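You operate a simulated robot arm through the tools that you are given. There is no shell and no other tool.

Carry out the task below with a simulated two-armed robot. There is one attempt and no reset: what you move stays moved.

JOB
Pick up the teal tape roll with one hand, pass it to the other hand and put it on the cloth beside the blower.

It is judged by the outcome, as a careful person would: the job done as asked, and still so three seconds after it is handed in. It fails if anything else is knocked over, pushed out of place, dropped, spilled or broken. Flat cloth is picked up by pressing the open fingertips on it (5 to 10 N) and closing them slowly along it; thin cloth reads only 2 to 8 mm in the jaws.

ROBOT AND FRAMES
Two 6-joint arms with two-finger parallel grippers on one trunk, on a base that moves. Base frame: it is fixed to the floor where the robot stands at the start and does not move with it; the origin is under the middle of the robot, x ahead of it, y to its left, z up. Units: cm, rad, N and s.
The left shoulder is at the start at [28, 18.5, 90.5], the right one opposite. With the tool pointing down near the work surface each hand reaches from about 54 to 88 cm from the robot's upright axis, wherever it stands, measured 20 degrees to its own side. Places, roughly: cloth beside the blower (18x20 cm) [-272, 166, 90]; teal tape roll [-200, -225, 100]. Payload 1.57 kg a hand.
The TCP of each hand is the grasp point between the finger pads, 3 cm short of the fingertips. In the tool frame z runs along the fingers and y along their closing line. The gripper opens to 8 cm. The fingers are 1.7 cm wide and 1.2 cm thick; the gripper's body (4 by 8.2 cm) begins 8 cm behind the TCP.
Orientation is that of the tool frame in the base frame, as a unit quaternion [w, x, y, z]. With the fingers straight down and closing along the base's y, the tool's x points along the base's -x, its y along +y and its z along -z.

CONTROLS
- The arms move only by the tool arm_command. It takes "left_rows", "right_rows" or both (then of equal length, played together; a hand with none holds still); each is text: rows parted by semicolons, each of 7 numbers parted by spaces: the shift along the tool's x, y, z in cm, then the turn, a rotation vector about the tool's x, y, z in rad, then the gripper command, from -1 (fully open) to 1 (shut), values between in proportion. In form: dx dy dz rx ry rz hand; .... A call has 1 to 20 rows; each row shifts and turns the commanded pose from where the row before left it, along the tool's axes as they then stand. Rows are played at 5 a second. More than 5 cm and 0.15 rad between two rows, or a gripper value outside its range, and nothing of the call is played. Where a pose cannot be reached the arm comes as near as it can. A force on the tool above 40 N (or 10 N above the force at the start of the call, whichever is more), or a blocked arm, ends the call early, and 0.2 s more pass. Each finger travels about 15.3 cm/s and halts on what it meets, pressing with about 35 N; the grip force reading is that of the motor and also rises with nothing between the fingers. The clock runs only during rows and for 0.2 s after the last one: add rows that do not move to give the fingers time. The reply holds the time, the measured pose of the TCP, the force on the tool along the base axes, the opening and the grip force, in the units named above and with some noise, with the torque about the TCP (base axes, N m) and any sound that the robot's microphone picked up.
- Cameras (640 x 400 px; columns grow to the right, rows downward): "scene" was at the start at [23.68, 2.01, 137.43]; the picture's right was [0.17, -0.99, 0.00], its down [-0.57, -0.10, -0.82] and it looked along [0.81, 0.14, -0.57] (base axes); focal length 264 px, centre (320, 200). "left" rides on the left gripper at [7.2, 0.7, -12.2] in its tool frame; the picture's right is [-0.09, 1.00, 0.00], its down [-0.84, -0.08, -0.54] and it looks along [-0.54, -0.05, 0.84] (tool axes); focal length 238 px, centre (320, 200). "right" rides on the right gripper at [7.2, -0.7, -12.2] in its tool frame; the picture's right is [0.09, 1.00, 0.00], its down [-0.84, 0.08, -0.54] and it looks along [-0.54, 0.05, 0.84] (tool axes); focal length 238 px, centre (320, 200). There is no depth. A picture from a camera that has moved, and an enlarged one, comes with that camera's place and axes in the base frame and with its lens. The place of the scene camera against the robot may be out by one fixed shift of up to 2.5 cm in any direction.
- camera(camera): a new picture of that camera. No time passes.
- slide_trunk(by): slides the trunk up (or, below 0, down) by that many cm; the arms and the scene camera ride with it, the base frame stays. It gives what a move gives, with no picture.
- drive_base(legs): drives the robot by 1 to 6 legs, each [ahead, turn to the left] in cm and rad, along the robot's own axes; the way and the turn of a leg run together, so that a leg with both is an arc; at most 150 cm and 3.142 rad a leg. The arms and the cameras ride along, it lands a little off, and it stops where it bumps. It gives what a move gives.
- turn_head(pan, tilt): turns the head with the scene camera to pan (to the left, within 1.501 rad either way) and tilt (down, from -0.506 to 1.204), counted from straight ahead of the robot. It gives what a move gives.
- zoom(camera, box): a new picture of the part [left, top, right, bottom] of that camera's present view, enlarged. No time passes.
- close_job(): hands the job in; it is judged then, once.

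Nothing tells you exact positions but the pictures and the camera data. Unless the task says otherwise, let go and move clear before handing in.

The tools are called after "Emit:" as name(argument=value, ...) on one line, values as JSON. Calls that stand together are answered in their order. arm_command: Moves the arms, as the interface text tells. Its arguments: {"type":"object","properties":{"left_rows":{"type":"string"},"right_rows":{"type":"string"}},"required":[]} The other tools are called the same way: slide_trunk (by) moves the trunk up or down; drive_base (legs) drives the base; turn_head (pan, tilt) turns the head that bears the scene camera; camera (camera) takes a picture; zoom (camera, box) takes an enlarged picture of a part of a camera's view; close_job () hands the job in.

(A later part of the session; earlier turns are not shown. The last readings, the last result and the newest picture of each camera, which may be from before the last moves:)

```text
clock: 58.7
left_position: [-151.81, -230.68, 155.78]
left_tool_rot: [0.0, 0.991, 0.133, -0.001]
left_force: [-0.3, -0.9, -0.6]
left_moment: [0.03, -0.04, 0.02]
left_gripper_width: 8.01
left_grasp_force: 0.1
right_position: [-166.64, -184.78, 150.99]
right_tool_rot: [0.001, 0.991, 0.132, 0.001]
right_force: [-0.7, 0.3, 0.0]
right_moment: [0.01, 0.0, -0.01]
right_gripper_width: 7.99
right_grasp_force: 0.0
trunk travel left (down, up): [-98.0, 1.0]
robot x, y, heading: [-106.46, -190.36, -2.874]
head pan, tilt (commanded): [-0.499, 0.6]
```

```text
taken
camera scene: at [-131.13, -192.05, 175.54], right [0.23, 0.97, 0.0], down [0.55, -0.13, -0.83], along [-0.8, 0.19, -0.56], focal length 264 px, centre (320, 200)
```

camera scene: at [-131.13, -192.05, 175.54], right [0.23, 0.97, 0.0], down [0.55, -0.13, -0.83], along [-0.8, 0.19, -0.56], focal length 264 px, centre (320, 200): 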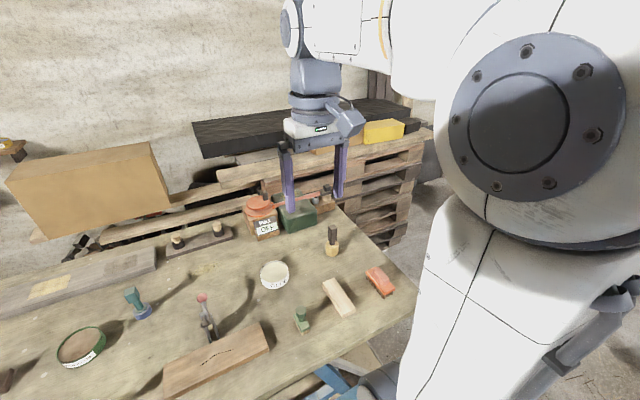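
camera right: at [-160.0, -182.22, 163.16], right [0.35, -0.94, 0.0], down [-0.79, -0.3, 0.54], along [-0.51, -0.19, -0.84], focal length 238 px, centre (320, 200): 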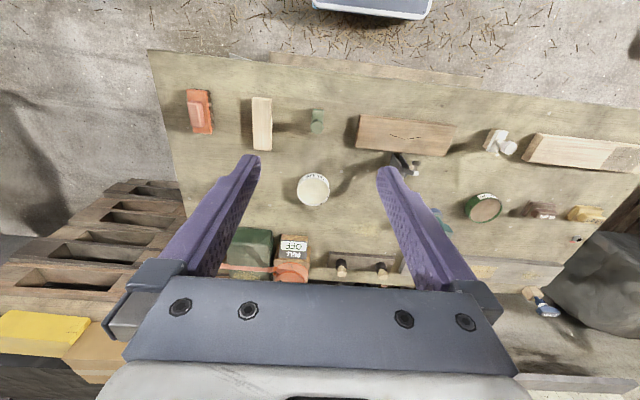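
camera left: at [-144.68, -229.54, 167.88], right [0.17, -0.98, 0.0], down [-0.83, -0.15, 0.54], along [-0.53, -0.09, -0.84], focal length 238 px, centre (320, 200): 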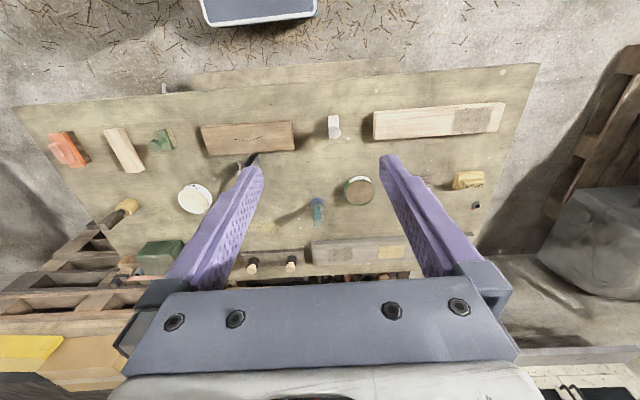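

Let me take a very tight zoom on the teal piece to see whether it is the tape roll.

Emit:
turn_head(pan=0.2, tilt=0.8)

Emit:
camera(camera="scene")

Emit:
zoom(camera="left", box=[300, 190, 340, 230])

```text
clock: 59.7
left_position: [-151.78, -230.81, 155.74]
left_tool_rot: [0.0, 0.991, 0.134, 0.0]
left_force: [-1.0, 0.9, 0.1]
left_moment: [0.03, 0.0, 0.02]
left_gripper_width: 7.97
left_grasp_force: 0.0
right_position: [-166.7, -184.68, 151.05]
right_tool_rot: [0.001, 0.991, 0.133, -0.001]
right_force: [-0.4, -0.2, 0.1]
right_moment: [0.03, 0.0, 0.01]
right_gripper_width: 8.01
right_grasp_force: 0.1
trunk travel left (down, up): [-98.0, 1.0]
robot x, y, heading: [-105.84, -190.49, -2.879]
head pan, tilt (commanded): [0.201, 0.799]
```

```text
taken
camera scene: at [-129.74, -197.71, 173.85], right [-0.45, 0.89, 0.0], down [0.64, 0.32, -0.7], along [-0.62, -0.31, -0.72], focal length 264 px, centre (320, 200)
```

scene: 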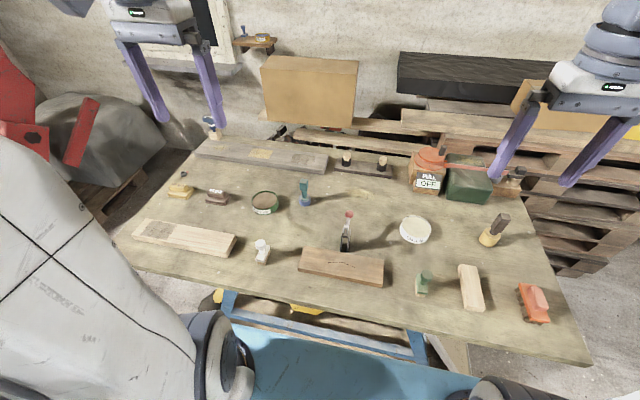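

```text
10.00 times, centred on (320, 210) of left
camera zoom: at [-144.68, -229.54, 167.88], right [0.17, -0.98, 0.0], down [-0.83, -0.15, 0.54], along [-0.53, -0.09, -0.84], focal length 2384 px, centre (320, 100)
```

zoom: 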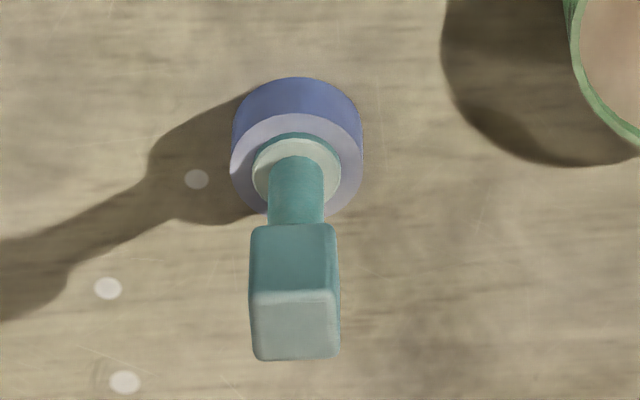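

Emit:
zoom(camera="scene", box=[288, 172, 328, 212])

Emit:
zoom(camera="scene", box=[330, 135, 450, 210])

Emit:
zoom(camera="scene", box=[400, 210, 560, 330])

```text
10.00 times, centred on (308, 192) of scene
camera zoom: at [-129.74, -197.71, 173.85], right [-0.45, 0.89, 0.0], down [0.64, 0.32, -0.7], along [-0.62, -0.31, -0.72], focal length 2638 px, centre (440, 280)
```

zoom: 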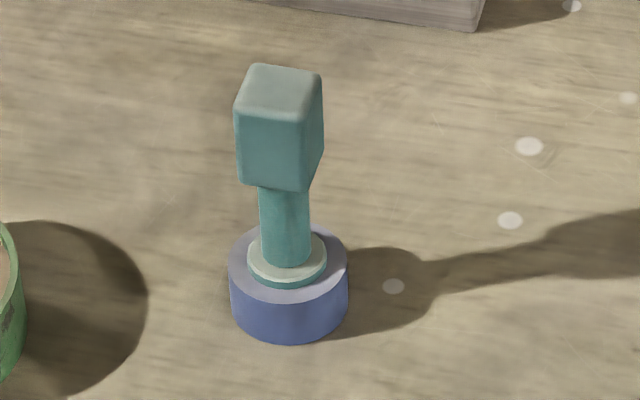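

```text
5.33 times, centred on (390, 172) of scene
camera zoom: at [-129.74, -197.71, 173.85], right [-0.45, 0.89, 0.0], down [0.64, 0.32, -0.7], along [-0.62, -0.31, -0.72], focal length 1407 px, centre (-53, 347)
```

zoom: 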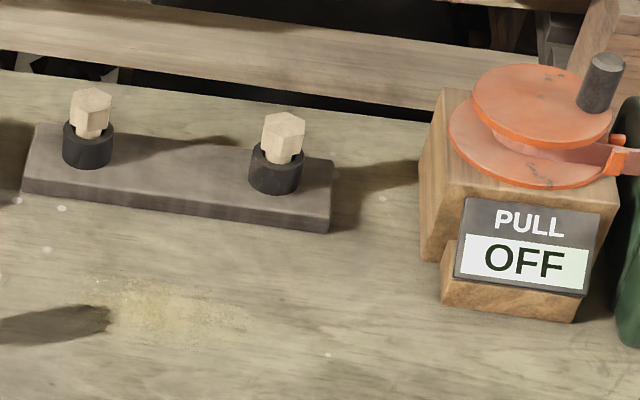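

```text
3.33 times, centred on (480, 270) of scene
camera zoom: at [-129.74, -197.71, 173.85], right [-0.45, 0.89, 0.0], down [0.64, 0.32, -0.7], along [-0.62, -0.31, -0.72], focal length 879 px, centre (-213, -33)
```

zoom: 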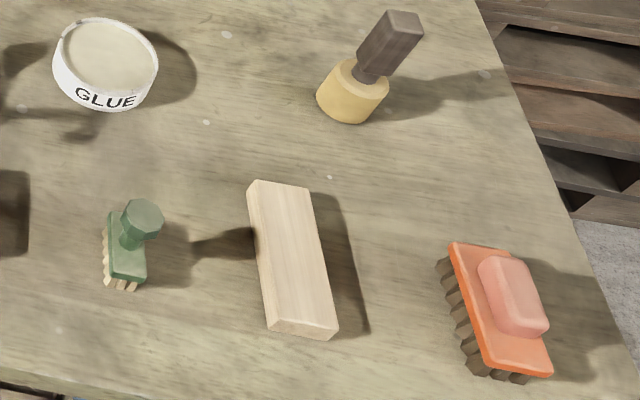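

I take the teal handled roll (blue roll on a teal core and handle) as the target, since it's the only teal item and is near the stated place, standing at about [-191,-237] and 95–108 high. Plan: the left hand grips the top block at a slant from the front, the right hand then takes it from straight above. First I'll move 5 cm closer.

Emit:
drive_base(legs=[[5, 0]])

Emit:
camera(camera="left")

Emit:
camera(camera="scene")

```text
clock: 60.7
left_position: [-156.81, -232.1, 155.7]
left_tool_rot: [0.0, 0.991, 0.133, 0.001]
left_force: [0.2, -0.1, 0.5]
left_moment: [0.0, -0.03, 0.01]
left_gripper_width: 8.01
left_grasp_force: 0.2
right_position: [-171.79, -186.07, 150.95]
right_tool_rot: [-0.001, 0.991, 0.133, 0.0]
right_force: [-0.6, -0.4, 0.0]
right_moment: [-0.01, -0.05, 0.01]
right_gripper_width: 8.02
right_grasp_force: 0.0
trunk travel left (down, up): [-98.0, 1.0]
robot x, y, heading: [-111.51, -191.63, -2.878]
head pan, tilt (commanded): [0.201, 0.799]
```

```text
taken
camera left: at [-149.75, -230.9, 167.85], right [0.17, -0.98, 0.0], down [-0.83, -0.15, 0.54], along [-0.53, -0.09, -0.84], focal length 238 px, centre (320, 200)
```

left: 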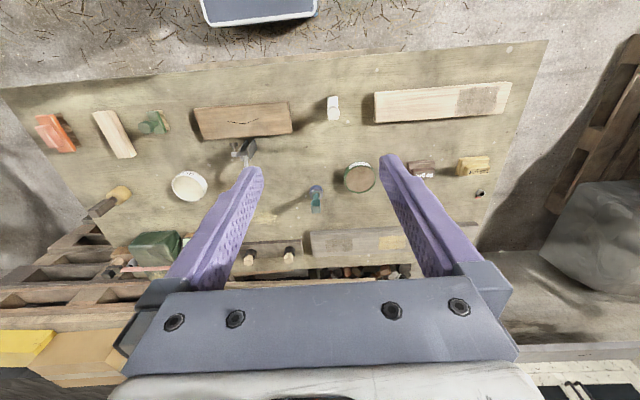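

```text
taken
camera scene: at [-134.79, -199.09, 173.83], right [-0.45, 0.89, 0.0], down [0.64, 0.32, -0.7], along [-0.62, -0.31, -0.72], focal length 264 px, centre (320, 200)
```

scene: 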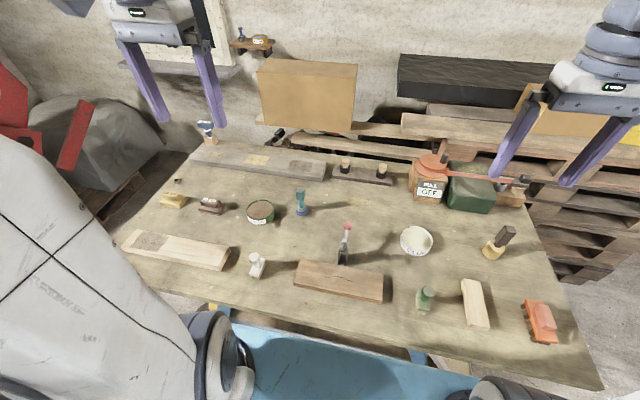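

I'll zoom the left wrist view on the teal roll to refine its place.

Emit:
zoom(camera="left", box=[295, 175, 335, 215])

Emit:
zoom(camera="scene", box=[280, 180, 320, 220])

```text
10.00 times, centred on (315, 195) of left
camera zoom: at [-149.75, -230.9, 167.85], right [0.17, -0.98, 0.0], down [-0.83, -0.15, 0.54], along [-0.53, -0.09, -0.84], focal length 2384 px, centre (370, 250)
```

zoom: 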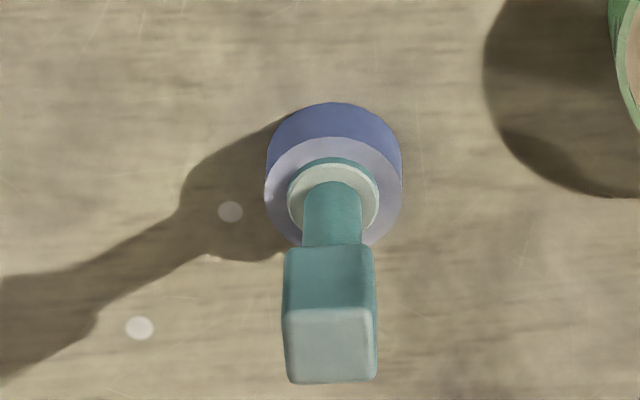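

```text
10.00 times, centred on (300, 200) of scene
camera zoom: at [-134.79, -199.09, 173.83], right [-0.45, 0.89, 0.0], down [0.64, 0.32, -0.7], along [-0.62, -0.31, -0.72], focal length 2638 px, centre (520, 200)
```

zoom: 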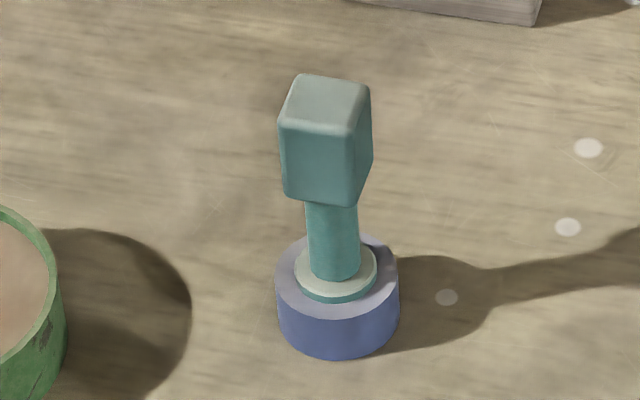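

The wrist camera puts the block's top at about [-191,-236.7,108]. I'll extend the left hand 20 cm ahead and pitch it forward by 1 rad, well above everything.

Emit:
arm_command(left_rows="-4 0 0 0 0 0 -1; -4 0 0 0 0 0 -1; -4 0 0 0 0 0 -1; -4 0 0 0 0 0 -1; -4 0 0 0 0 0 -1; 0 0 0 0 -0.142 0 -1; 0 0 0 0 -0.143 0 -1; 0 0 0 0 -0.143 0 -1; 0 0 0 0 -0.143 0 -1; 0 0 0 0 -0.143 0 -1; 0 0 0 0 -0.143 0 -1; 0 0 0 0 -0.143 0 -1; 0 0 0 0 0 0 -1")

Emit:
camera(camera="left")

Emit:
camera(camera="scene")

```text
clock: 63.5
left_position: [-176.11, -237.4, 155.68]
left_tool_rot: [0.065, 0.87, 0.117, -0.475]
left_force: [-0.2, 0.0, -0.5]
left_moment: [0.01, 0.02, 0.01]
left_gripper_width: 8.01
left_grasp_force: 0.1
right_position: [-171.73, -186.0, 151.09]
right_tool_rot: [0.0, 0.991, 0.133, 0.0]
right_force: [-0.8, 0.6, -0.1]
right_moment: [-0.01, -0.02, 0.04]
right_gripper_width: 7.99
right_grasp_force: 0.1
trunk travel left (down, up): [-98.0, 1.0]
robot x, y, heading: [-110.88, -191.79, -2.877]
head pan, tilt (commanded): [0.201, 0.799]
```

```text
taken
camera left: at [-162.32, -234.4, 156.22], right [0.22, -0.97, 0.08], down [-0.02, 0.08, 1.0], along [-0.98, -0.22, 0.0], focal length 238 px, centre (320, 200)
```

left: 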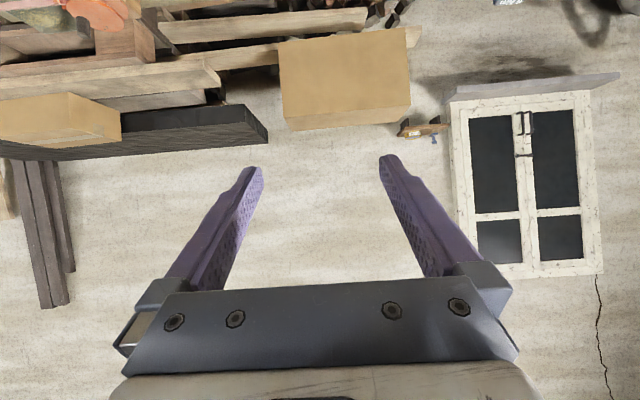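

```text
taken
camera scene: at [-134.73, -199.07, 173.85], right [-0.45, 0.89, 0.0], down [0.64, 0.32, -0.7], along [-0.62, -0.31, -0.72], focal length 264 px, centre (320, 200)
```

scene: 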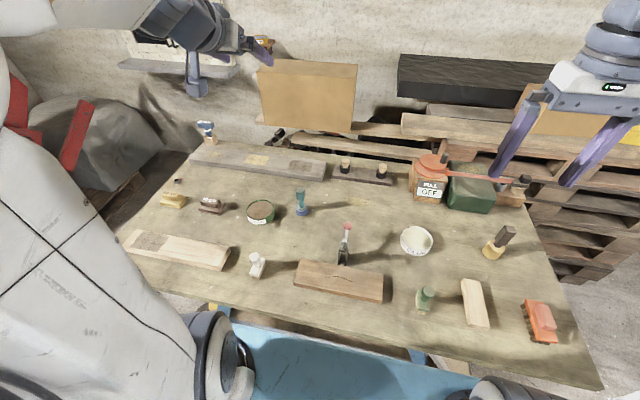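

The left hand is pitched about 57° forward with its camera box clear below. I'll descend most of the way to a point behind the block, then look.

Emit:
arm_command(left_rows="3.4 -0.46 2.87 0 0 0 -1; 3.4 -0.46 2.87 0 0 0 -1; 3.4 -0.46 2.87 0 0 0 -1; 3.4 -0.46 2.87 0 0 0 -1; 3.4 -0.46 2.87 0 0 0 -1; 3.4 -0.46 2.87 0 0 0 -1; 3.4 -0.46 2.87 0 0 0 -1; 0 0 0 0 0 0 -1")

Emit:
camera(camera="left")

Emit:
camera(camera="scene")

```text
clock: 65.3
left_position: [-181.02, -236.18, 125.68]
left_tool_rot: [0.053, 0.871, 0.121, -0.473]
left_force: [0.1, 0.0, 0.1]
left_moment: [-0.02, 0.01, -0.01]
left_gripper_width: 7.99
left_grasp_force: 0.0
left hand out of reach, approached as far as the arm can: row 7
right_position: [-171.76, -186.16, 151.07]
right_tool_rot: [0.0, 0.991, 0.134, 0.001]
right_force: [-0.2, -0.1, 0.6]
right_moment: [0.04, -0.04, 0.0]
right_gripper_width: 8.0
right_grasp_force: 0.1
trunk travel left (down, up): [-98.0, 1.0]
robot x, y, heading: [-111.03, -191.78, -2.875]
head pan, tilt (commanded): [0.201, 0.799]
```

```text
taken
camera left: at [-167.26, -233.25, 126.32], right [0.21, -0.98, 0.06], down [-0.02, 0.05, 1.0], along [-0.98, -0.21, -0.01], focal length 238 px, centre (320, 200)
```

left: 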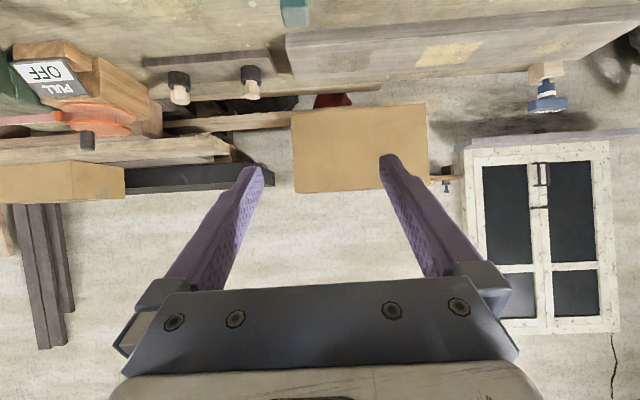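

```text
taken
camera scene: at [-134.75, -199.09, 173.85], right [-0.45, 0.89, 0.0], down [0.64, 0.32, -0.7], along [-0.62, -0.31, -0.72], focal length 264 px, centre (320, 200)
```

scene: 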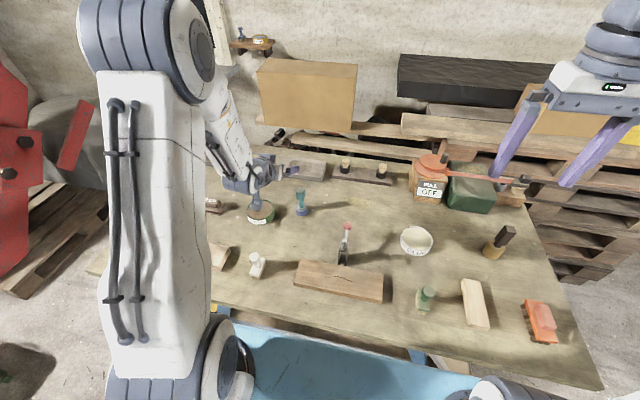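

The wrist reaches its limit with the shoulder this high. I'll raise the left hand, back off 8 cm so the deck clears the bench edge, and lower the trunk so the forearm lies flatter.

Emit:
arm_command(left_rows="-3 0 -1.93 0 0 0 -1; -3 0 -1.93 0 0 0 -1; -3 0 -1.93 0 0 0 -1; -3 0 -1.93 0 0 0 -1; -3 0 -1.93 0 0 0 -1; -3 0 -1.93 0 0 0 -1; -3 0 -1.93 0 0 0 -1; -3 0 -1.93 0 0 0 -1; 0 0 0 0 0 0 -1")

Emit:
drive_base(legs=[[-8, 0]])

Emit:
turn_head(pan=0.0, tilt=1.0)

Emit:
camera(camera="scene")

```text
clock: 67.3
left_position: [-181.35, -236.11, 154.53]
left_tool_rot: [0.065, 0.87, 0.118, -0.475]
left_force: [0.4, 0.2, -0.3]
left_moment: [-0.03, -0.03, 0.0]
left_gripper_width: 7.98
left_grasp_force: 0.0
right_position: [-171.65, -186.0, 151.07]
right_tool_rot: [0.0, 0.991, 0.133, 0.0]
right_force: [-0.7, 0.8, -0.6]
right_moment: [0.0, 0.0, 0.02]
right_gripper_width: 8.02
right_grasp_force: 0.0
trunk travel left (down, up): [-98.0, 1.0]
robot x, y, heading: [-111.29, -191.6, -2.878]
head pan, tilt (commanded): [0.201, 0.799]
```

```text
clock: 68.3
left_position: [-173.64, -234.18, 154.59]
left_tool_rot: [0.064, 0.87, 0.117, -0.475]
left_force: [-0.2, 0.5, 0.1]
left_moment: [0.0, -0.03, 0.04]
left_gripper_width: 7.99
left_grasp_force: 0.0
right_position: [-164.05, -184.08, 151.07]
right_tool_rot: [0.0, 0.991, 0.134, 0.0]
right_force: [-0.4, 1.1, -0.3]
right_moment: [0.02, 0.04, 0.0]
right_gripper_width: 8.0
right_grasp_force: 0.0
trunk travel left (down, up): [-98.0, 1.0]
robot x, y, heading: [-103.07, -189.9, -2.878]
head pan, tilt (commanded): [0.201, 0.799]
```

```text
clock: 69.0
left_position: [-173.76, -234.28, 154.45]
left_tool_rot: [0.063, 0.87, 0.116, -0.476]
left_force: [0.4, -0.3, -0.9]
left_moment: [0.01, 0.03, 0.0]
left_gripper_width: 7.98
left_grasp_force: 0.1
right_position: [-164.16, -184.0, 151.04]
right_tool_rot: [0.0, 0.991, 0.133, 0.001]
right_force: [-0.6, -0.4, 0.1]
right_moment: [0.02, 0.0, 0.03]
right_gripper_width: 8.02
right_grasp_force: 0.0
trunk travel left (down, up): [-98.0, 1.0]
robot x, y, heading: [-103.07, -189.93, -2.875]
head pan, tilt (commanded): [0.0, 1.0]
```

```text
taken
camera scene: at [-126.68, -195.24, 172.34], right [-0.26, 0.96, 0.0], down [0.81, 0.22, -0.54], along [-0.52, -0.14, -0.84], focal length 264 px, centre (320, 200)
```

scene: 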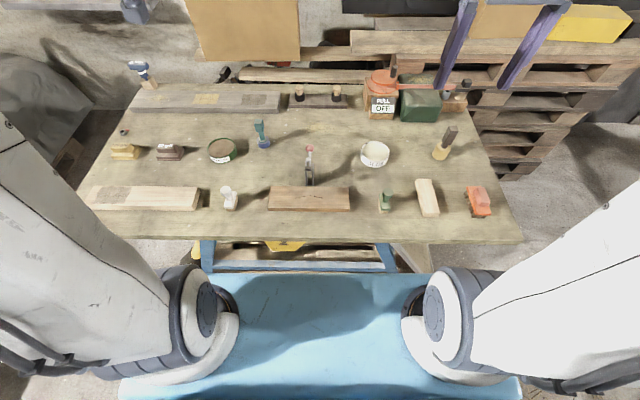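

There are about 17 cm between the deck and the bench edge, so I can lower the trunk by 28 cm and then move 4 cm forward.

Emit:
slide_trunk(by=-28)

Emit:
drive_base(legs=[[4, 0]])

Emit:
camera(camera="scene")

Emit:
camera(camera="left")

```text
clock: 71.9
left_position: [-173.67, -234.16, 126.38]
left_tool_rot: [0.063, 0.87, 0.116, -0.475]
left_force: [1.0, -0.3, -0.1]
left_moment: [0.05, 0.0, 0.0]
left_gripper_width: 7.99
left_grasp_force: 0.1
right_position: [-164.1, -183.99, 123.13]
right_tool_rot: [-0.001, 0.991, 0.133, 0.0]
right_force: [0.3, -0.8, 0.5]
right_moment: [-0.02, 0.0, 0.0]
right_gripper_width: 7.98
right_grasp_force: 0.0
trunk travel left (down, up): [-70.0, 29.0]
robot x, y, heading: [-103.22, -189.64, -2.877]
head pan, tilt (commanded): [0.0, 1.0]
```

```text
clock: 72.8
left_position: [-177.65, -235.28, 126.37]
left_tool_rot: [0.063, 0.87, 0.117, -0.474]
left_force: [0.5, -0.8, -0.7]
left_moment: [-0.01, 0.0, 0.0]
left_gripper_width: 7.99
left_grasp_force: 0.1
right_position: [-168.06, -185.06, 123.07]
right_tool_rot: [-0.001, 0.991, 0.133, 0.0]
right_force: [-0.4, 0.2, -0.3]
right_moment: [0.0, 0.04, -0.02]
right_gripper_width: 8.0
right_grasp_force: 0.0
trunk travel left (down, up): [-70.0, 29.0]
robot x, y, heading: [-107.54, -190.86, -2.874]
head pan, tilt (commanded): [0.0, 1.0]
```

```text
taken
camera scene: at [-130.62, -196.3, 144.34], right [-0.26, 0.96, 0.0], down [0.81, 0.22, -0.54], along [-0.52, -0.14, -0.84], focal length 264 px, centre (320, 200)
```

scene: 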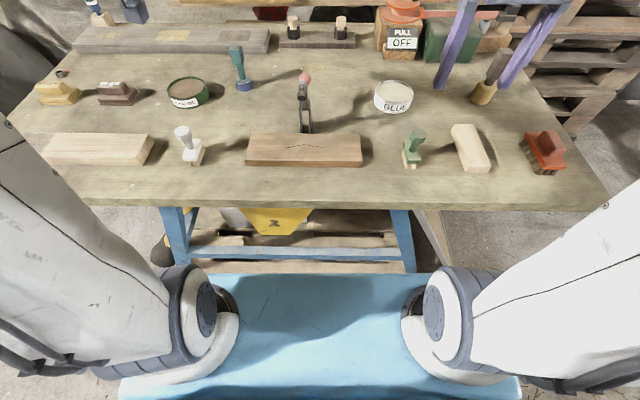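

```text
taken
camera left: at [-163.94, -232.2, 126.96], right [0.21, -0.97, 0.08], down [-0.02, 0.08, 1.0], along [-0.98, -0.22, 0.0], focal length 238 px, centre (320, 200)
```

left: 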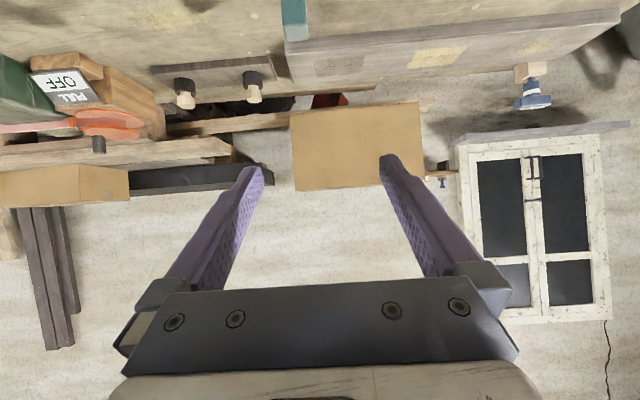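

The wrist view confirms the block's top at about z=108.2 at [-191.2,-236.8]. I'll move the left hand to 9 cm behind it along the fingers.

Emit:
arm_command(left_rows="2.375 -0.535 3.275 0 0 0 -1; 2.375 -0.535 3.275 0 0 0 -1; 2.375 -0.535 3.275 0 0 0 -1; 2.375 -0.535 3.275 0 0 0 -1; 0 0 0 0 0 0 -1")

Emit:
camera(camera="left")

Emit:
turn_head(pan=0.2, tilt=0.7)

Emit:
camera(camera="scene")

```text
clock: 74.0
left_position: [-183.86, -234.84, 111.35]
left_tool_rot: [0.064, 0.87, 0.117, -0.474]
left_force: [-0.3, 0.5, -0.6]
left_moment: [-0.02, 0.0, 0.03]
left_gripper_width: 7.98
left_grasp_force: 0.1
right_position: [-168.21, -185.16, 123.0]
right_tool_rot: [0.0, 0.991, 0.133, 0.0]
right_force: [-0.1, -0.6, 0.3]
right_moment: [-0.01, 0.0, -0.01]
right_gripper_width: 7.97
right_grasp_force: 0.0
trunk travel left (down, up): [-70.0, 29.0]
robot x, y, heading: [-107.67, -190.77, -2.873]
head pan, tilt (commanded): [0.0, 1.0]
```

```text
taken
camera left: at [-170.05, -231.75, 111.9], right [0.21, -0.97, 0.08], down [-0.02, 0.08, 1.0], along [-0.98, -0.21, 0.0], focal length 238 px, centre (320, 200)
```

left: 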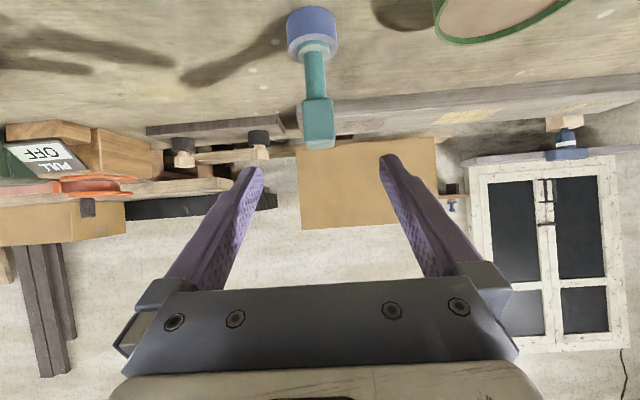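

```text
clock: 74.8
left_position: [-183.76, -234.79, 111.47]
left_tool_rot: [0.064, 0.87, 0.117, -0.475]
left_force: [-0.9, -0.1, 0.0]
left_moment: [0.02, 0.02, -0.01]
left_gripper_width: 8.0
left_grasp_force: 0.1
right_position: [-168.11, -185.11, 123.14]
right_tool_rot: [0.0, 0.991, 0.133, 0.0]
right_force: [0.2, 0.7, -0.3]
right_moment: [-0.04, 0.0, 0.03]
right_gripper_width: 7.99
right_grasp_force: 0.0
trunk travel left (down, up): [-70.0, 29.0]
robot x, y, heading: [-107.34, -190.66, -2.874]
head pan, tilt (commanded): [0.201, 0.7]
```

```text
taken
camera scene: at [-131.54, -198.29, 146.67], right [-0.45, 0.89, 0.0], down [0.58, 0.29, -0.76], along [-0.68, -0.34, -0.64], focal length 264 px, centre (320, 200)
```

scene: 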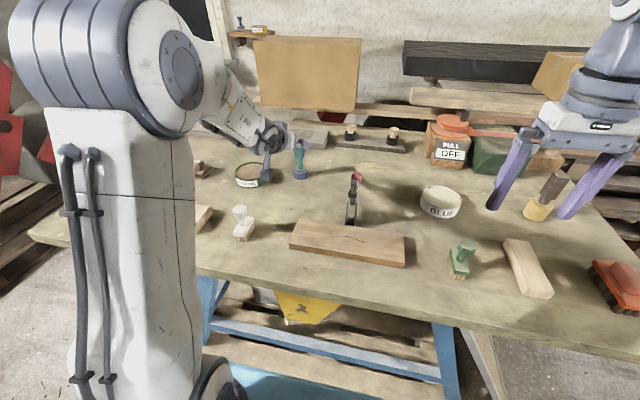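

The block is nicely centred between the fingers. I'll advance about 9.6 cm along the fingers so the block sits between the pads.

Emit:
arm_command(left_rows="0.4 -0.03 2.4 0 0 0 -1; 0.4 -0.03 2.4 0 0 0 -1; 0.03 -0.03 2.4 0 0 0 -1; 0 0 2.4 0 0 0 -1; 0 0 0 0 0 0 -1")

Emit:
camera(camera="left")

Emit:
zoom(camera="scene", box=[220, 90, 360, 200])

```text
clock: 76.0
left_position: [-191.37, -236.48, 105.56]
left_tool_rot: [0.064, 0.87, 0.117, -0.476]
left_force: [-0.1, 0.4, -0.1]
left_moment: [0.02, 0.0, -0.01]
left_gripper_width: 8.01
left_grasp_force: 0.0
right_position: [-168.15, -185.1, 123.11]
right_tool_rot: [-0.001, 0.991, 0.133, 0.0]
right_force: [0.4, -0.2, 0.1]
right_moment: [-0.01, 0.01, 0.02]
right_gripper_width: 8.0
right_grasp_force: 0.2
trunk travel left (down, up): [-70.0, 29.0]
robot x, y, heading: [-107.09, -190.79, -2.876]
head pan, tilt (commanded): [0.201, 0.7]
```

```text
taken
camera left: at [-177.69, -233.46, 106.11], right [0.21, -0.97, 0.08], down [-0.02, 0.08, 1.0], along [-0.98, -0.22, 0.0], focal length 238 px, centre (320, 200)
```

left: 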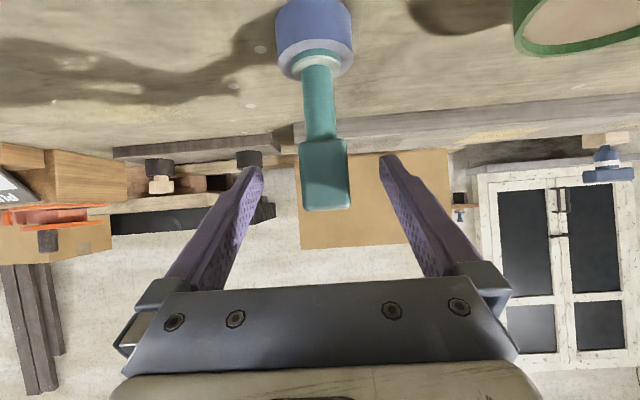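

```text
3.64 times, centred on (290, 145) of scene
camera zoom: at [-131.55, -198.3, 146.67], right [-0.45, 0.89, 0.0], down [0.58, 0.29, -0.76], along [-0.68, -0.34, -0.64], focal length 959 px, centre (429, 400)
```

zoom: 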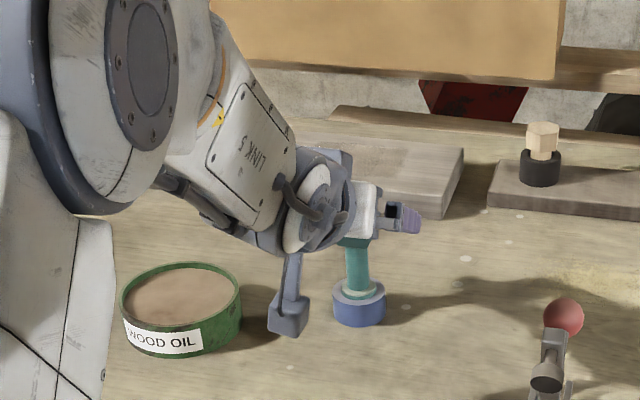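

The block is between the open pads, about 1 cm short of ideal and 0.35 cm off to the side. I'll correct that and close gradually.

Emit:
arm_command(left_rows="0 0.35 0.6 0 0 0 -1; 0 0 0.6 0 0 0 -1; 0 0 0 0 0 0 -1; 0 0 0 0 0 0 -0.6; 0 0 0 0 0 0 -0.2; 0 0 0 0 0 0 0.05; 0 0 0 0 0 0 0.15; 0 0 0 0 0 0 0.25; 0 0 0 0 0 0 0.35; 0 0 0 0 0 0 0.5; 0 0 0 0 0 0 0.8; 0 0 0 0 0 0 0.8")

Emit:
camera(camera="left")

Emit:
zoom(camera="scene", box=[220, 90, 360, 200])

```text
clock: 78.6
left_position: [-192.33, -237.13, 104.65]
left_tool_rot: [0.063, 0.87, 0.116, -0.476]
left_force: [-0.1, -0.7, -0.5]
left_moment: [-0.04, 0.01, 0.02]
left_gripper_width: 2.98
left_grasp_force: 35.0
right_position: [-168.08, -185.29, 122.93]
right_tool_rot: [0.0, 0.991, 0.133, 0.0]
right_force: [-0.2, -0.1, -0.1]
right_moment: [0.0, -0.01, -0.01]
right_gripper_width: 8.0
right_grasp_force: 0.0
trunk travel left (down, up): [-70.0, 29.0]
robot x, y, heading: [-107.26, -190.72, -2.878]
head pan, tilt (commanded): [0.201, 0.7]
```

```text
taken
camera left: at [-178.65, -234.1, 105.32], right [0.21, -0.97, 0.08], down [-0.02, 0.08, 1.0], along [-0.98, -0.22, 0.0], focal length 238 px, centre (320, 200)
```

left: 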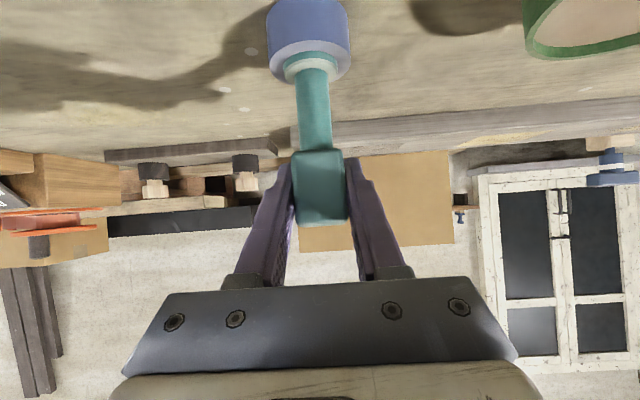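

```text
3.64 times, centred on (290, 145) of scene
camera zoom: at [-131.54, -198.3, 146.67], right [-0.45, 0.89, 0.0], down [0.58, 0.29, -0.76], along [-0.68, -0.34, -0.64], focal length 959 px, centre (429, 400)
```

zoom: 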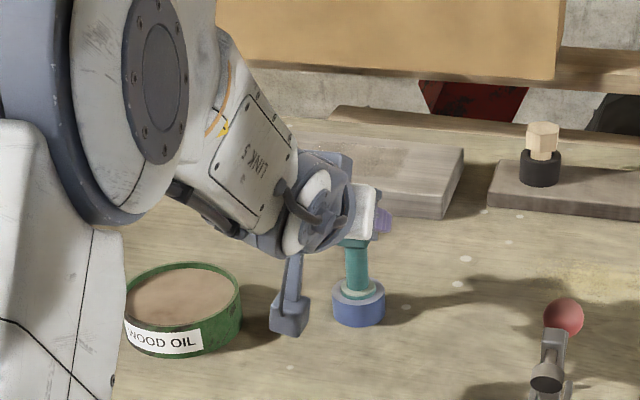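

Gripped at 2.98 cm with firm force. I'll lift straight up, slowly at first.

Emit:
arm_command(left_rows="-0.84 0 -0.54 0 0 0 0.9; -0.84 0 -0.54 0 0 0 0.9; -1.68 0 -1.08 0 0 0 0.9; -1.68 0 -1.08 0 0 0 0.9; -1.68 0 -1.08 0 0 0 0.9; -1.68 0 -1.08 0 0 0 0.9; -1.68 0 -1.08 0 0 0 0.9; 0 0 0 0 0 0 0.9")

Emit:
camera(camera="left")

Emit:
camera(camera="scene")

```text
clock: 80.4
left_position: [-192.26, -237.34, 116.76]
left_tool_rot: [0.064, 0.87, 0.117, -0.474]
left_force: [0.4, -0.2, -0.4]
left_moment: [0.02, 0.02, -0.02]
left_gripper_width: 2.98
left_grasp_force: 35.6
right_position: [-168.16, -185.18, 123.05]
right_tool_rot: [-0.001, 0.991, 0.133, 0.0]
right_force: [0.0, 0.2, -0.1]
right_moment: [-0.01, -0.01, 0.02]
right_gripper_width: 7.99
right_grasp_force: 0.1
trunk travel left (down, up): [-70.0, 29.0]
robot x, y, heading: [-107.54, -190.42, -2.879]
head pan, tilt (commanded): [0.201, 0.7]
```

```text
taken
camera left: at [-178.55, -234.28, 117.3], right [0.21, -0.97, 0.08], down [-0.02, 0.08, 1.0], along [-0.98, -0.22, 0.0], focal length 238 px, centre (320, 200)
```

left: 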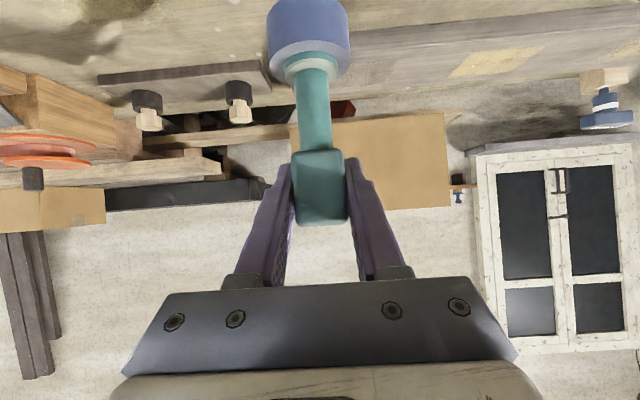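

```text
taken
camera scene: at [-131.53, -198.3, 146.67], right [-0.45, 0.89, 0.0], down [0.58, 0.29, -0.76], along [-0.68, -0.34, -0.64], focal length 264 px, centre (320, 200)
```

scene: 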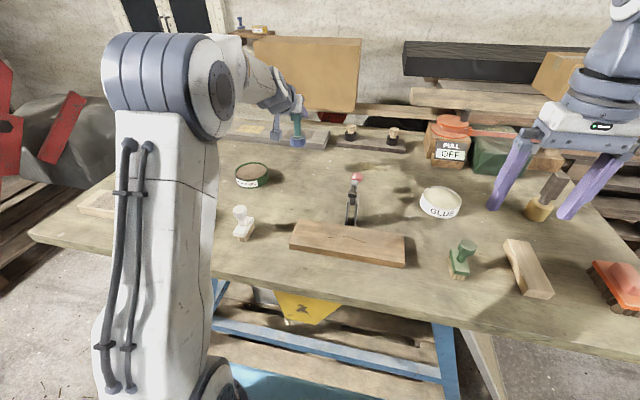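

The roll is held securely and clear of the bench. Next I'll raise it further, draw it back toward the middle in front of me, and lift the right hand out of the way at the same time.

Emit:
arm_command(left_rows="-2.8 0 -1.8 0 0 0 0.9; -2.8 0 -1.8 0 0 0 0.9; -2.8 0 -1.8 0 0 0 0.9; 1.56 -2.33 -2.43 0 0 0 0.9; 1.56 -2.33 -2.43 0 0 0 0.9; 1.56 -2.33 -2.43 0 0 0 0.9; 1.56 -2.33 -2.43 0 0 0 0.9; 1.56 -2.33 -2.43 0 0 0 0.9; 1.56 -2.33 -2.43 0 0 0 0.9; 1.56 -2.33 -2.43 0 0 0 0.9; 1.56 -2.33 -2.43 0 0 0 0.9; 0 0 0 0 0 0 0.9", right_rows="0 0 -2.2 0 0 0 -1; 0 0 -2.2 0 0 0 -1; 0 0 -2.2 0 0 0 -1; 0 0 -2.2 0 0 0 -1; 0 0 -2.2 0 0 0 -1; 0 0 -2.2 0 0 0 -1; 0 0 -2.2 0 0 0 -1; 0 0 -2.2 0 0 0 -1; 0 0 -2.2 0 0 0 -1; 0 0 -2.2 0 0 0 -1; 0 0 0 0 0 0 -1; 0 0 0 0 0 0 -1")

Emit:
turn_head(pan=0.0, tilt=0.5)

Emit:
camera(camera="scene")

```text
clock: 83.0
left_position: [-174.68, -213.32, 126.65]
left_tool_rot: [0.064, 0.87, 0.117, -0.475]
left_force: [0.5, -0.2, -0.5]
left_moment: [0.03, -0.04, 0.01]
left_gripper_width: 2.99
left_grasp_force: 35.6
right_position: [-167.41, -185.19, 136.44]
right_tool_rot: [0.0, 0.991, 0.133, -0.002]
right_force: [0.2, -0.4, -0.9]
right_moment: [0.04, 0.0, -0.02]
right_gripper_width: 7.99
right_grasp_force: 0.0
right hand out of reach, approached as far as the arm can: row 7, 8, 9, 10
trunk travel left (down, up): [-70.0, 29.0]
robot x, y, heading: [-107.49, -190.79, -2.878]
head pan, tilt (commanded): [0.201, 0.7]
```

```text
clock: 83.7
left_position: [-174.81, -213.28, 126.69]
left_tool_rot: [0.063, 0.87, 0.115, -0.475]
left_force: [0.1, 0.4, -0.9]
left_moment: [-0.01, 0.0, -0.02]
left_gripper_width: 3.01
left_grasp_force: 35.2
right_position: [-167.48, -185.04, 136.61]
right_tool_rot: [0.0, 0.991, 0.133, -0.002]
right_force: [-0.5, 0.3, 0.5]
right_moment: [-0.01, 0.01, 0.03]
right_gripper_width: 7.99
right_grasp_force: 0.0
trunk travel left (down, up): [-70.0, 29.0]
robot x, y, heading: [-107.41, -190.84, -2.87]
head pan, tilt (commanded): [0.0, 0.499]
```

```text
taken
camera scene: at [-132.73, -196.87, 148.44], right [-0.26, 0.96, 0.0], down [0.46, 0.13, -0.88], along [-0.85, -0.23, -0.48], focal length 264 px, centre (320, 200)
```

scene: 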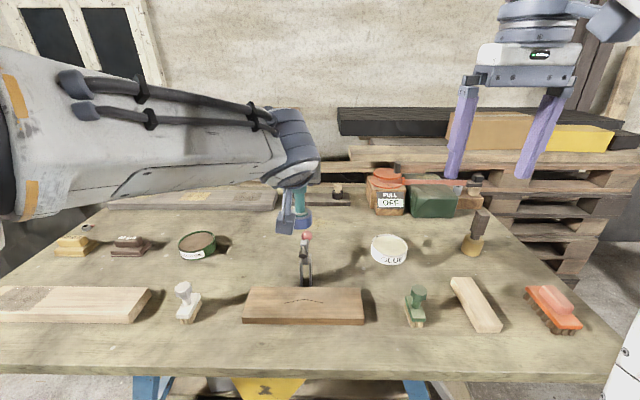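

The left hand holds the roll in front of me; the right hand's ceiling is about z=136. I'll lower the left hand 8 cm and back 5 cm while yawing it 40° to the right, turn the right hand 50° to match, and raise the trunk 8 cm to stay clear of the bench items.

Emit:
slide_trunk(by=10)

Emit:
arm_command(left_rows="3.14 0 0.04 0 0 0 0.9; 3.14 0 0.04 0 0 0 0.9; 3.14 0 0.04 0 0 0 0.9; 0 0 0 0.118 0 0.0756 0.9; 0 0 0 0.118 0 0.0756 0.9; 0 0 0 0.118 0 0.0756 0.9; 0 0 0 0.118 0 0.0756 0.9; 0 0 0 0.118 0 0.0756 0.9; 0 0 0 0 0 0 0.9", right_rows="0 0 0 0 0 0 -1; 0 0 0 0 0 0 -1; 0 0 0 0 0 -0.1455 -1; 0 0 0 0 0 -0.1455 -1; 0 0 0 0 0 -0.1455 -1; 0 0 0 0 0 -0.1455 -1; 0 0 0 0 0 -0.1455 -1; 0 0 0 0 0 -0.1455 -1; 0 0 0 0 0 0 -1")

Emit:
camera(camera="scene")

Emit:
camera(camera="right")

Emit:
camera(camera="left")

```text
clock: 85.0
left_position: [-174.77, -213.2, 136.67]
left_tool_rot: [0.063, 0.869, 0.116, -0.476]
left_force: [0.9, -0.6, -1.8]
left_moment: [0.02, -0.02, 0.01]
left_gripper_width: 2.98
left_grasp_force: 35.0
right_position: [-167.47, -184.99, 146.45]
right_tool_rot: [0.0, 0.991, 0.133, -0.002]
right_force: [-0.5, -0.8, -0.8]
right_moment: [0.01, -0.01, 0.0]
right_gripper_width: 7.99
right_grasp_force: 0.1
trunk travel left (down, up): [-80.0, 19.0]
robot x, y, heading: [-107.45, -190.79, -2.881]
head pan, tilt (commanded): [0.0, 0.499]
```

```text
clock: 87.0
left_position: [-170.29, -211.96, 129.0]
left_tool_rot: [-0.086, 0.859, -0.161, -0.479]
left_force: [0.1, 0.5, -0.8]
left_moment: [0.01, 0.01, 0.02]
left_gripper_width: 2.94
left_grasp_force: 35.2
left hand out of reach, approached as far as the arm can: row 6
right_position: [-167.49, -185.09, 146.52]
right_tool_rot: [0.0, 0.841, 0.541, -0.001]
right_force: [0.0, 0.2, -0.6]
right_moment: [-0.04, 0.01, 0.02]
right_gripper_width: 8.01
right_grasp_force: 0.1
trunk travel left (down, up): [-80.0, 19.0]
robot x, y, heading: [-107.44, -191.25, -2.875]
head pan, tilt (commanded): [0.0, 0.499]
```

```text
taken
camera scene: at [-132.74, -196.87, 158.44], right [-0.26, 0.96, 0.0], down [0.46, 0.13, -0.88], along [-0.85, -0.23, -0.48], focal length 264 px, centre (320, 200)
```

scene: 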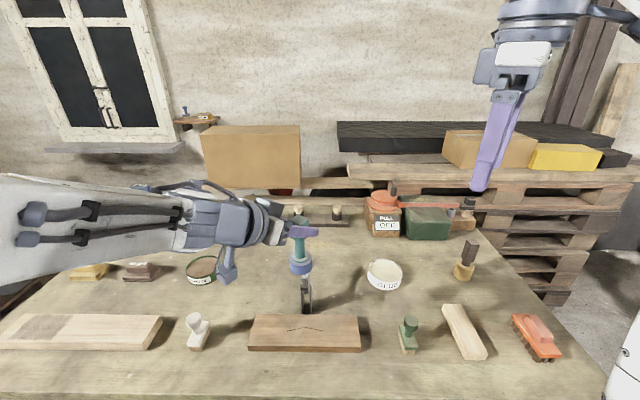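

```text
taken
camera right: at [-165.13, -178.23, 158.65], right [0.94, -0.33, 0.0], down [-0.27, -0.79, 0.54], along [-0.18, -0.51, -0.84], focal length 238 px, centre (320, 200)
```

right: 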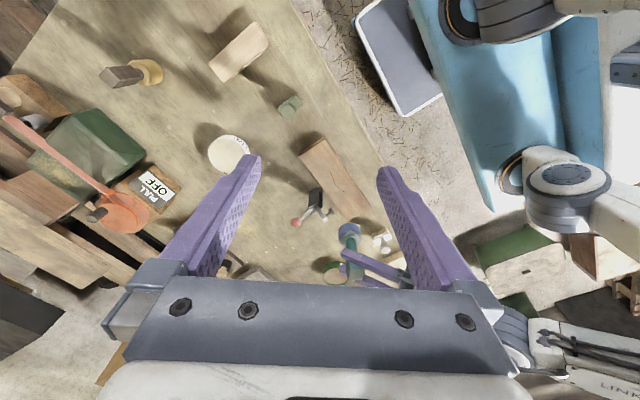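

```text
taken
camera left: at [-157.34, -217.75, 129.36], right [-0.4, -0.91, 0.08], down [0.05, 0.07, 1.0], along [-0.91, 0.41, 0.01], focal length 238 px, centre (320, 200)
```

left: 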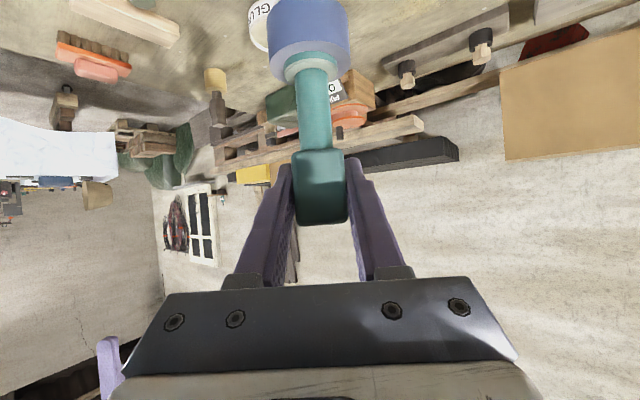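

The left hand now holds the roll angled 36° to the right with the right hand turned to match. I'll zoom in to fix exactly where the block sits in the left grip.

Emit:
zoom(camera="left", box=[240, 0, 400, 240])

Emit:
zoom(camera="scene", box=[200, 170, 360, 320])

Emit:
zoom(camera="right", box=[280, 180, 440, 300])

```text
1.67 times, centred on (320, 120) of left
camera zoom: at [-157.34, -217.75, 129.36], right [-0.4, -0.91, 0.08], down [0.05, 0.07, 1.0], along [-0.91, 0.41, 0.01], focal length 397 px, centre (320, 333)
```

zoom: 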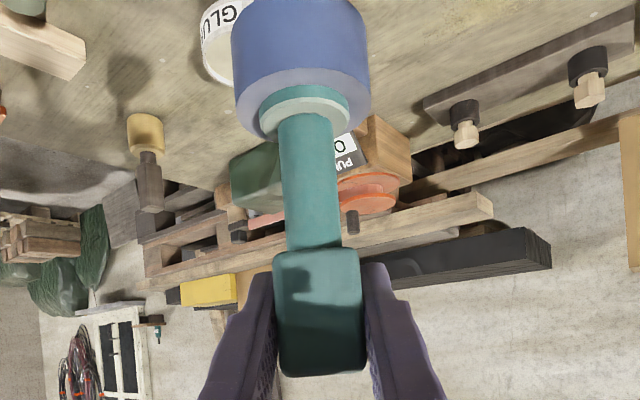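

```text
2.67 times, centred on (280, 245) of scene
camera zoom: at [-132.74, -196.87, 158.44], right [-0.26, 0.96, 0.0], down [0.46, 0.13, -0.88], along [-0.85, -0.23, -0.48], focal length 703 px, centre (427, 80)
```

zoom: 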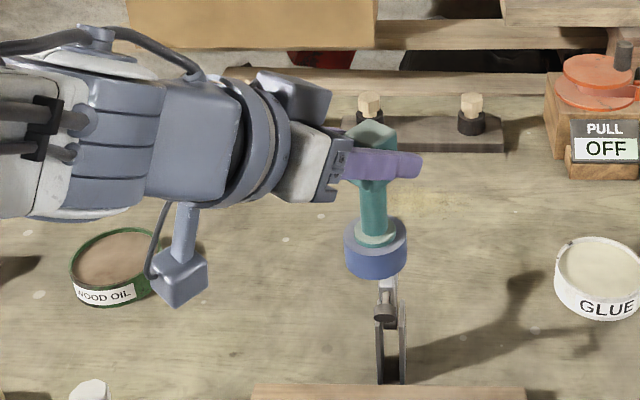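

```text
3.33 times, centred on (360, 240) of right
camera zoom: at [-165.13, -178.23, 158.65], right [0.94, -0.33, 0.0], down [-0.27, -0.79, 0.54], along [-0.18, -0.51, -0.84], focal length 794 px, centre (187, 67)
```

zoom: 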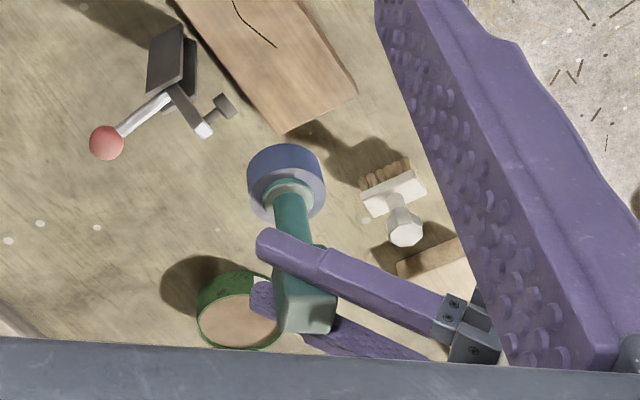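

The block centre is near [-170.6,-211.8,128.8]. I'll bring the right hand across at its present height to directly above it, opened to 6 cm and yawed to match, then check before descending.

Emit:
arm_command(right_rows="-3.66 1.177 0 0 0 0 -1; -3.66 1.177 0 0 0 0 -1; -3.66 1.177 0 0 0 0 -0.5; -3.66 1.177 0 0 0 0 -0.5; -3.66 1.177 0 0 0 0 -0.5; -3.66 1.177 0 0 0 0 -0.5; -3.66 1.177 0 0 0 0 -0.5; 0 0 0 0 0 -0.065 -0.5; 0 0 0 0 0 0 -0.5")

Emit:
camera(camera="right")

Emit:
camera(camera="scene")

Emit:
camera(camera="left")

```text
clock: 89.0
left_position: [-170.36, -211.84, 129.17]
left_tool_rot: [-0.086, 0.859, -0.161, -0.478]
left_force: [-0.1, 0.2, -1.3]
left_moment: [0.0, -0.01, 0.01]
left_gripper_width: 2.97
left_grasp_force: 35.2
right_position: [-169.1, -210.42, 141.54]
right_tool_rot: [-0.001, 0.824, 0.567, -0.002]
right_force: [0.3, 0.8, -0.6]
right_moment: [-0.02, 0.03, -0.01]
right_gripper_width: 6.0
right_grasp_force: 0.0
right hand out of reach, approached as far as the arm can: row 2, 3, 4, 5, 6, 7
trunk travel left (down, up): [-80.0, 19.0]
robot x, y, heading: [-107.6, -190.64, -2.878]
head pan, tilt (commanded): [0.0, 0.499]
```

```text
taken
camera right: at [-167.11, -203.47, 153.76], right [0.96, -0.27, 0.0], down [-0.22, -0.81, 0.54], along [-0.15, -0.52, -0.84], focal length 238 px, centre (320, 200)
```

right: 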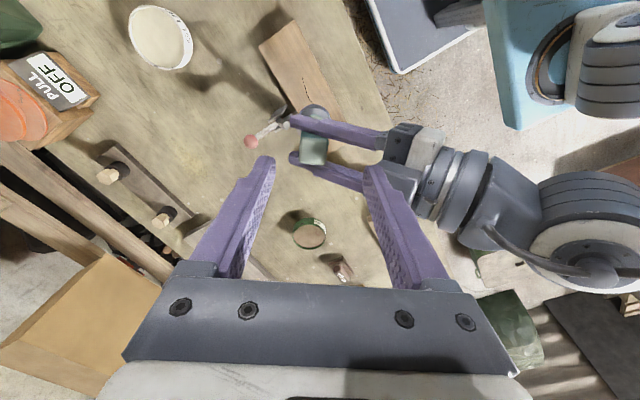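

```text
taken
camera scene: at [-132.72, -196.86, 158.45], right [-0.26, 0.96, 0.0], down [0.46, 0.13, -0.88], along [-0.85, -0.23, -0.48], focal length 264 px, centre (320, 200)
```

scene: 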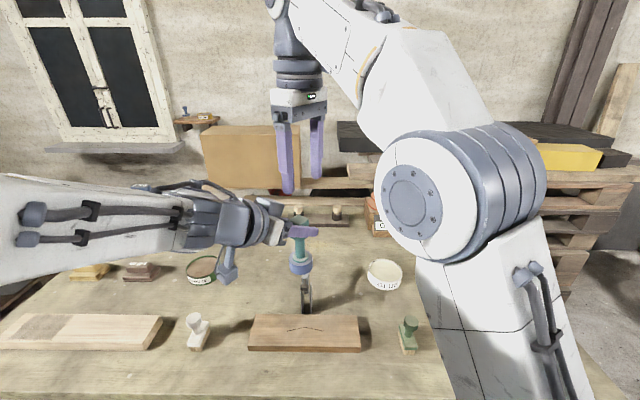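

```text
taken
camera left: at [-157.33, -217.73, 129.38], right [-0.4, -0.91, 0.08], down [0.05, 0.07, 1.0], along [-0.91, 0.41, 0.02], focal length 238 px, centre (320, 200)
```

left: 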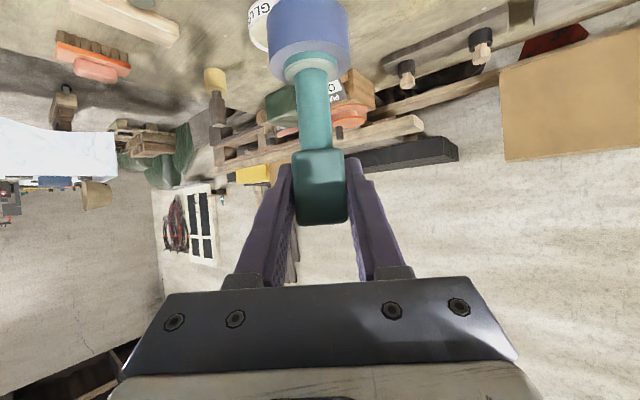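

The right hand settled at z≈141.5, just above and aligned with the block. I'll zoom to measure the remaining offset before descending.

Emit:
zoom(camera="right", box=[240, 90, 400, 190])

Emit:
zoom(camera="scene", box=[200, 80, 380, 300])

```text
4.00 times, centred on (320, 140) of right
camera zoom: at [-167.11, -203.47, 153.76], right [0.96, -0.27, 0.0], down [-0.22, -0.81, 0.54], along [-0.15, -0.52, -0.84], focal length 953 px, centre (320, 440)
```

zoom: 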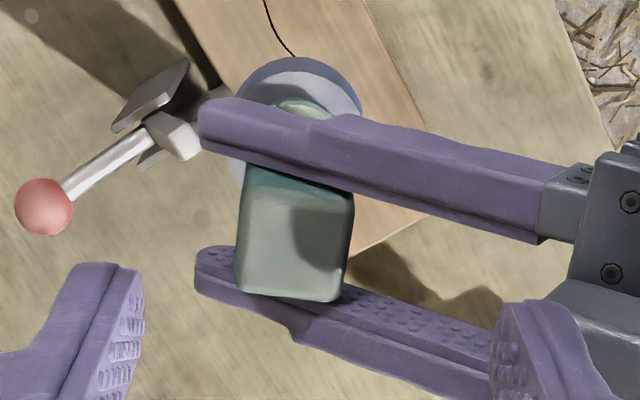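

```text
1.82 times, centred on (290, 190) of scene
camera zoom: at [-132.72, -196.86, 158.45], right [-0.26, 0.96, 0.0], down [0.46, 0.13, -0.88], along [-0.85, -0.23, -0.48], focal length 480 px, centre (374, 218)
```

zoom: 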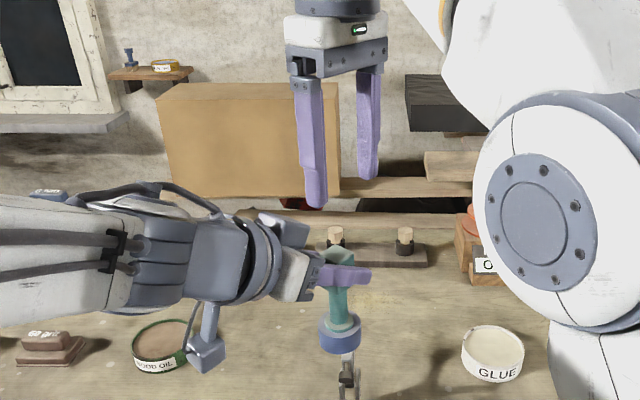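

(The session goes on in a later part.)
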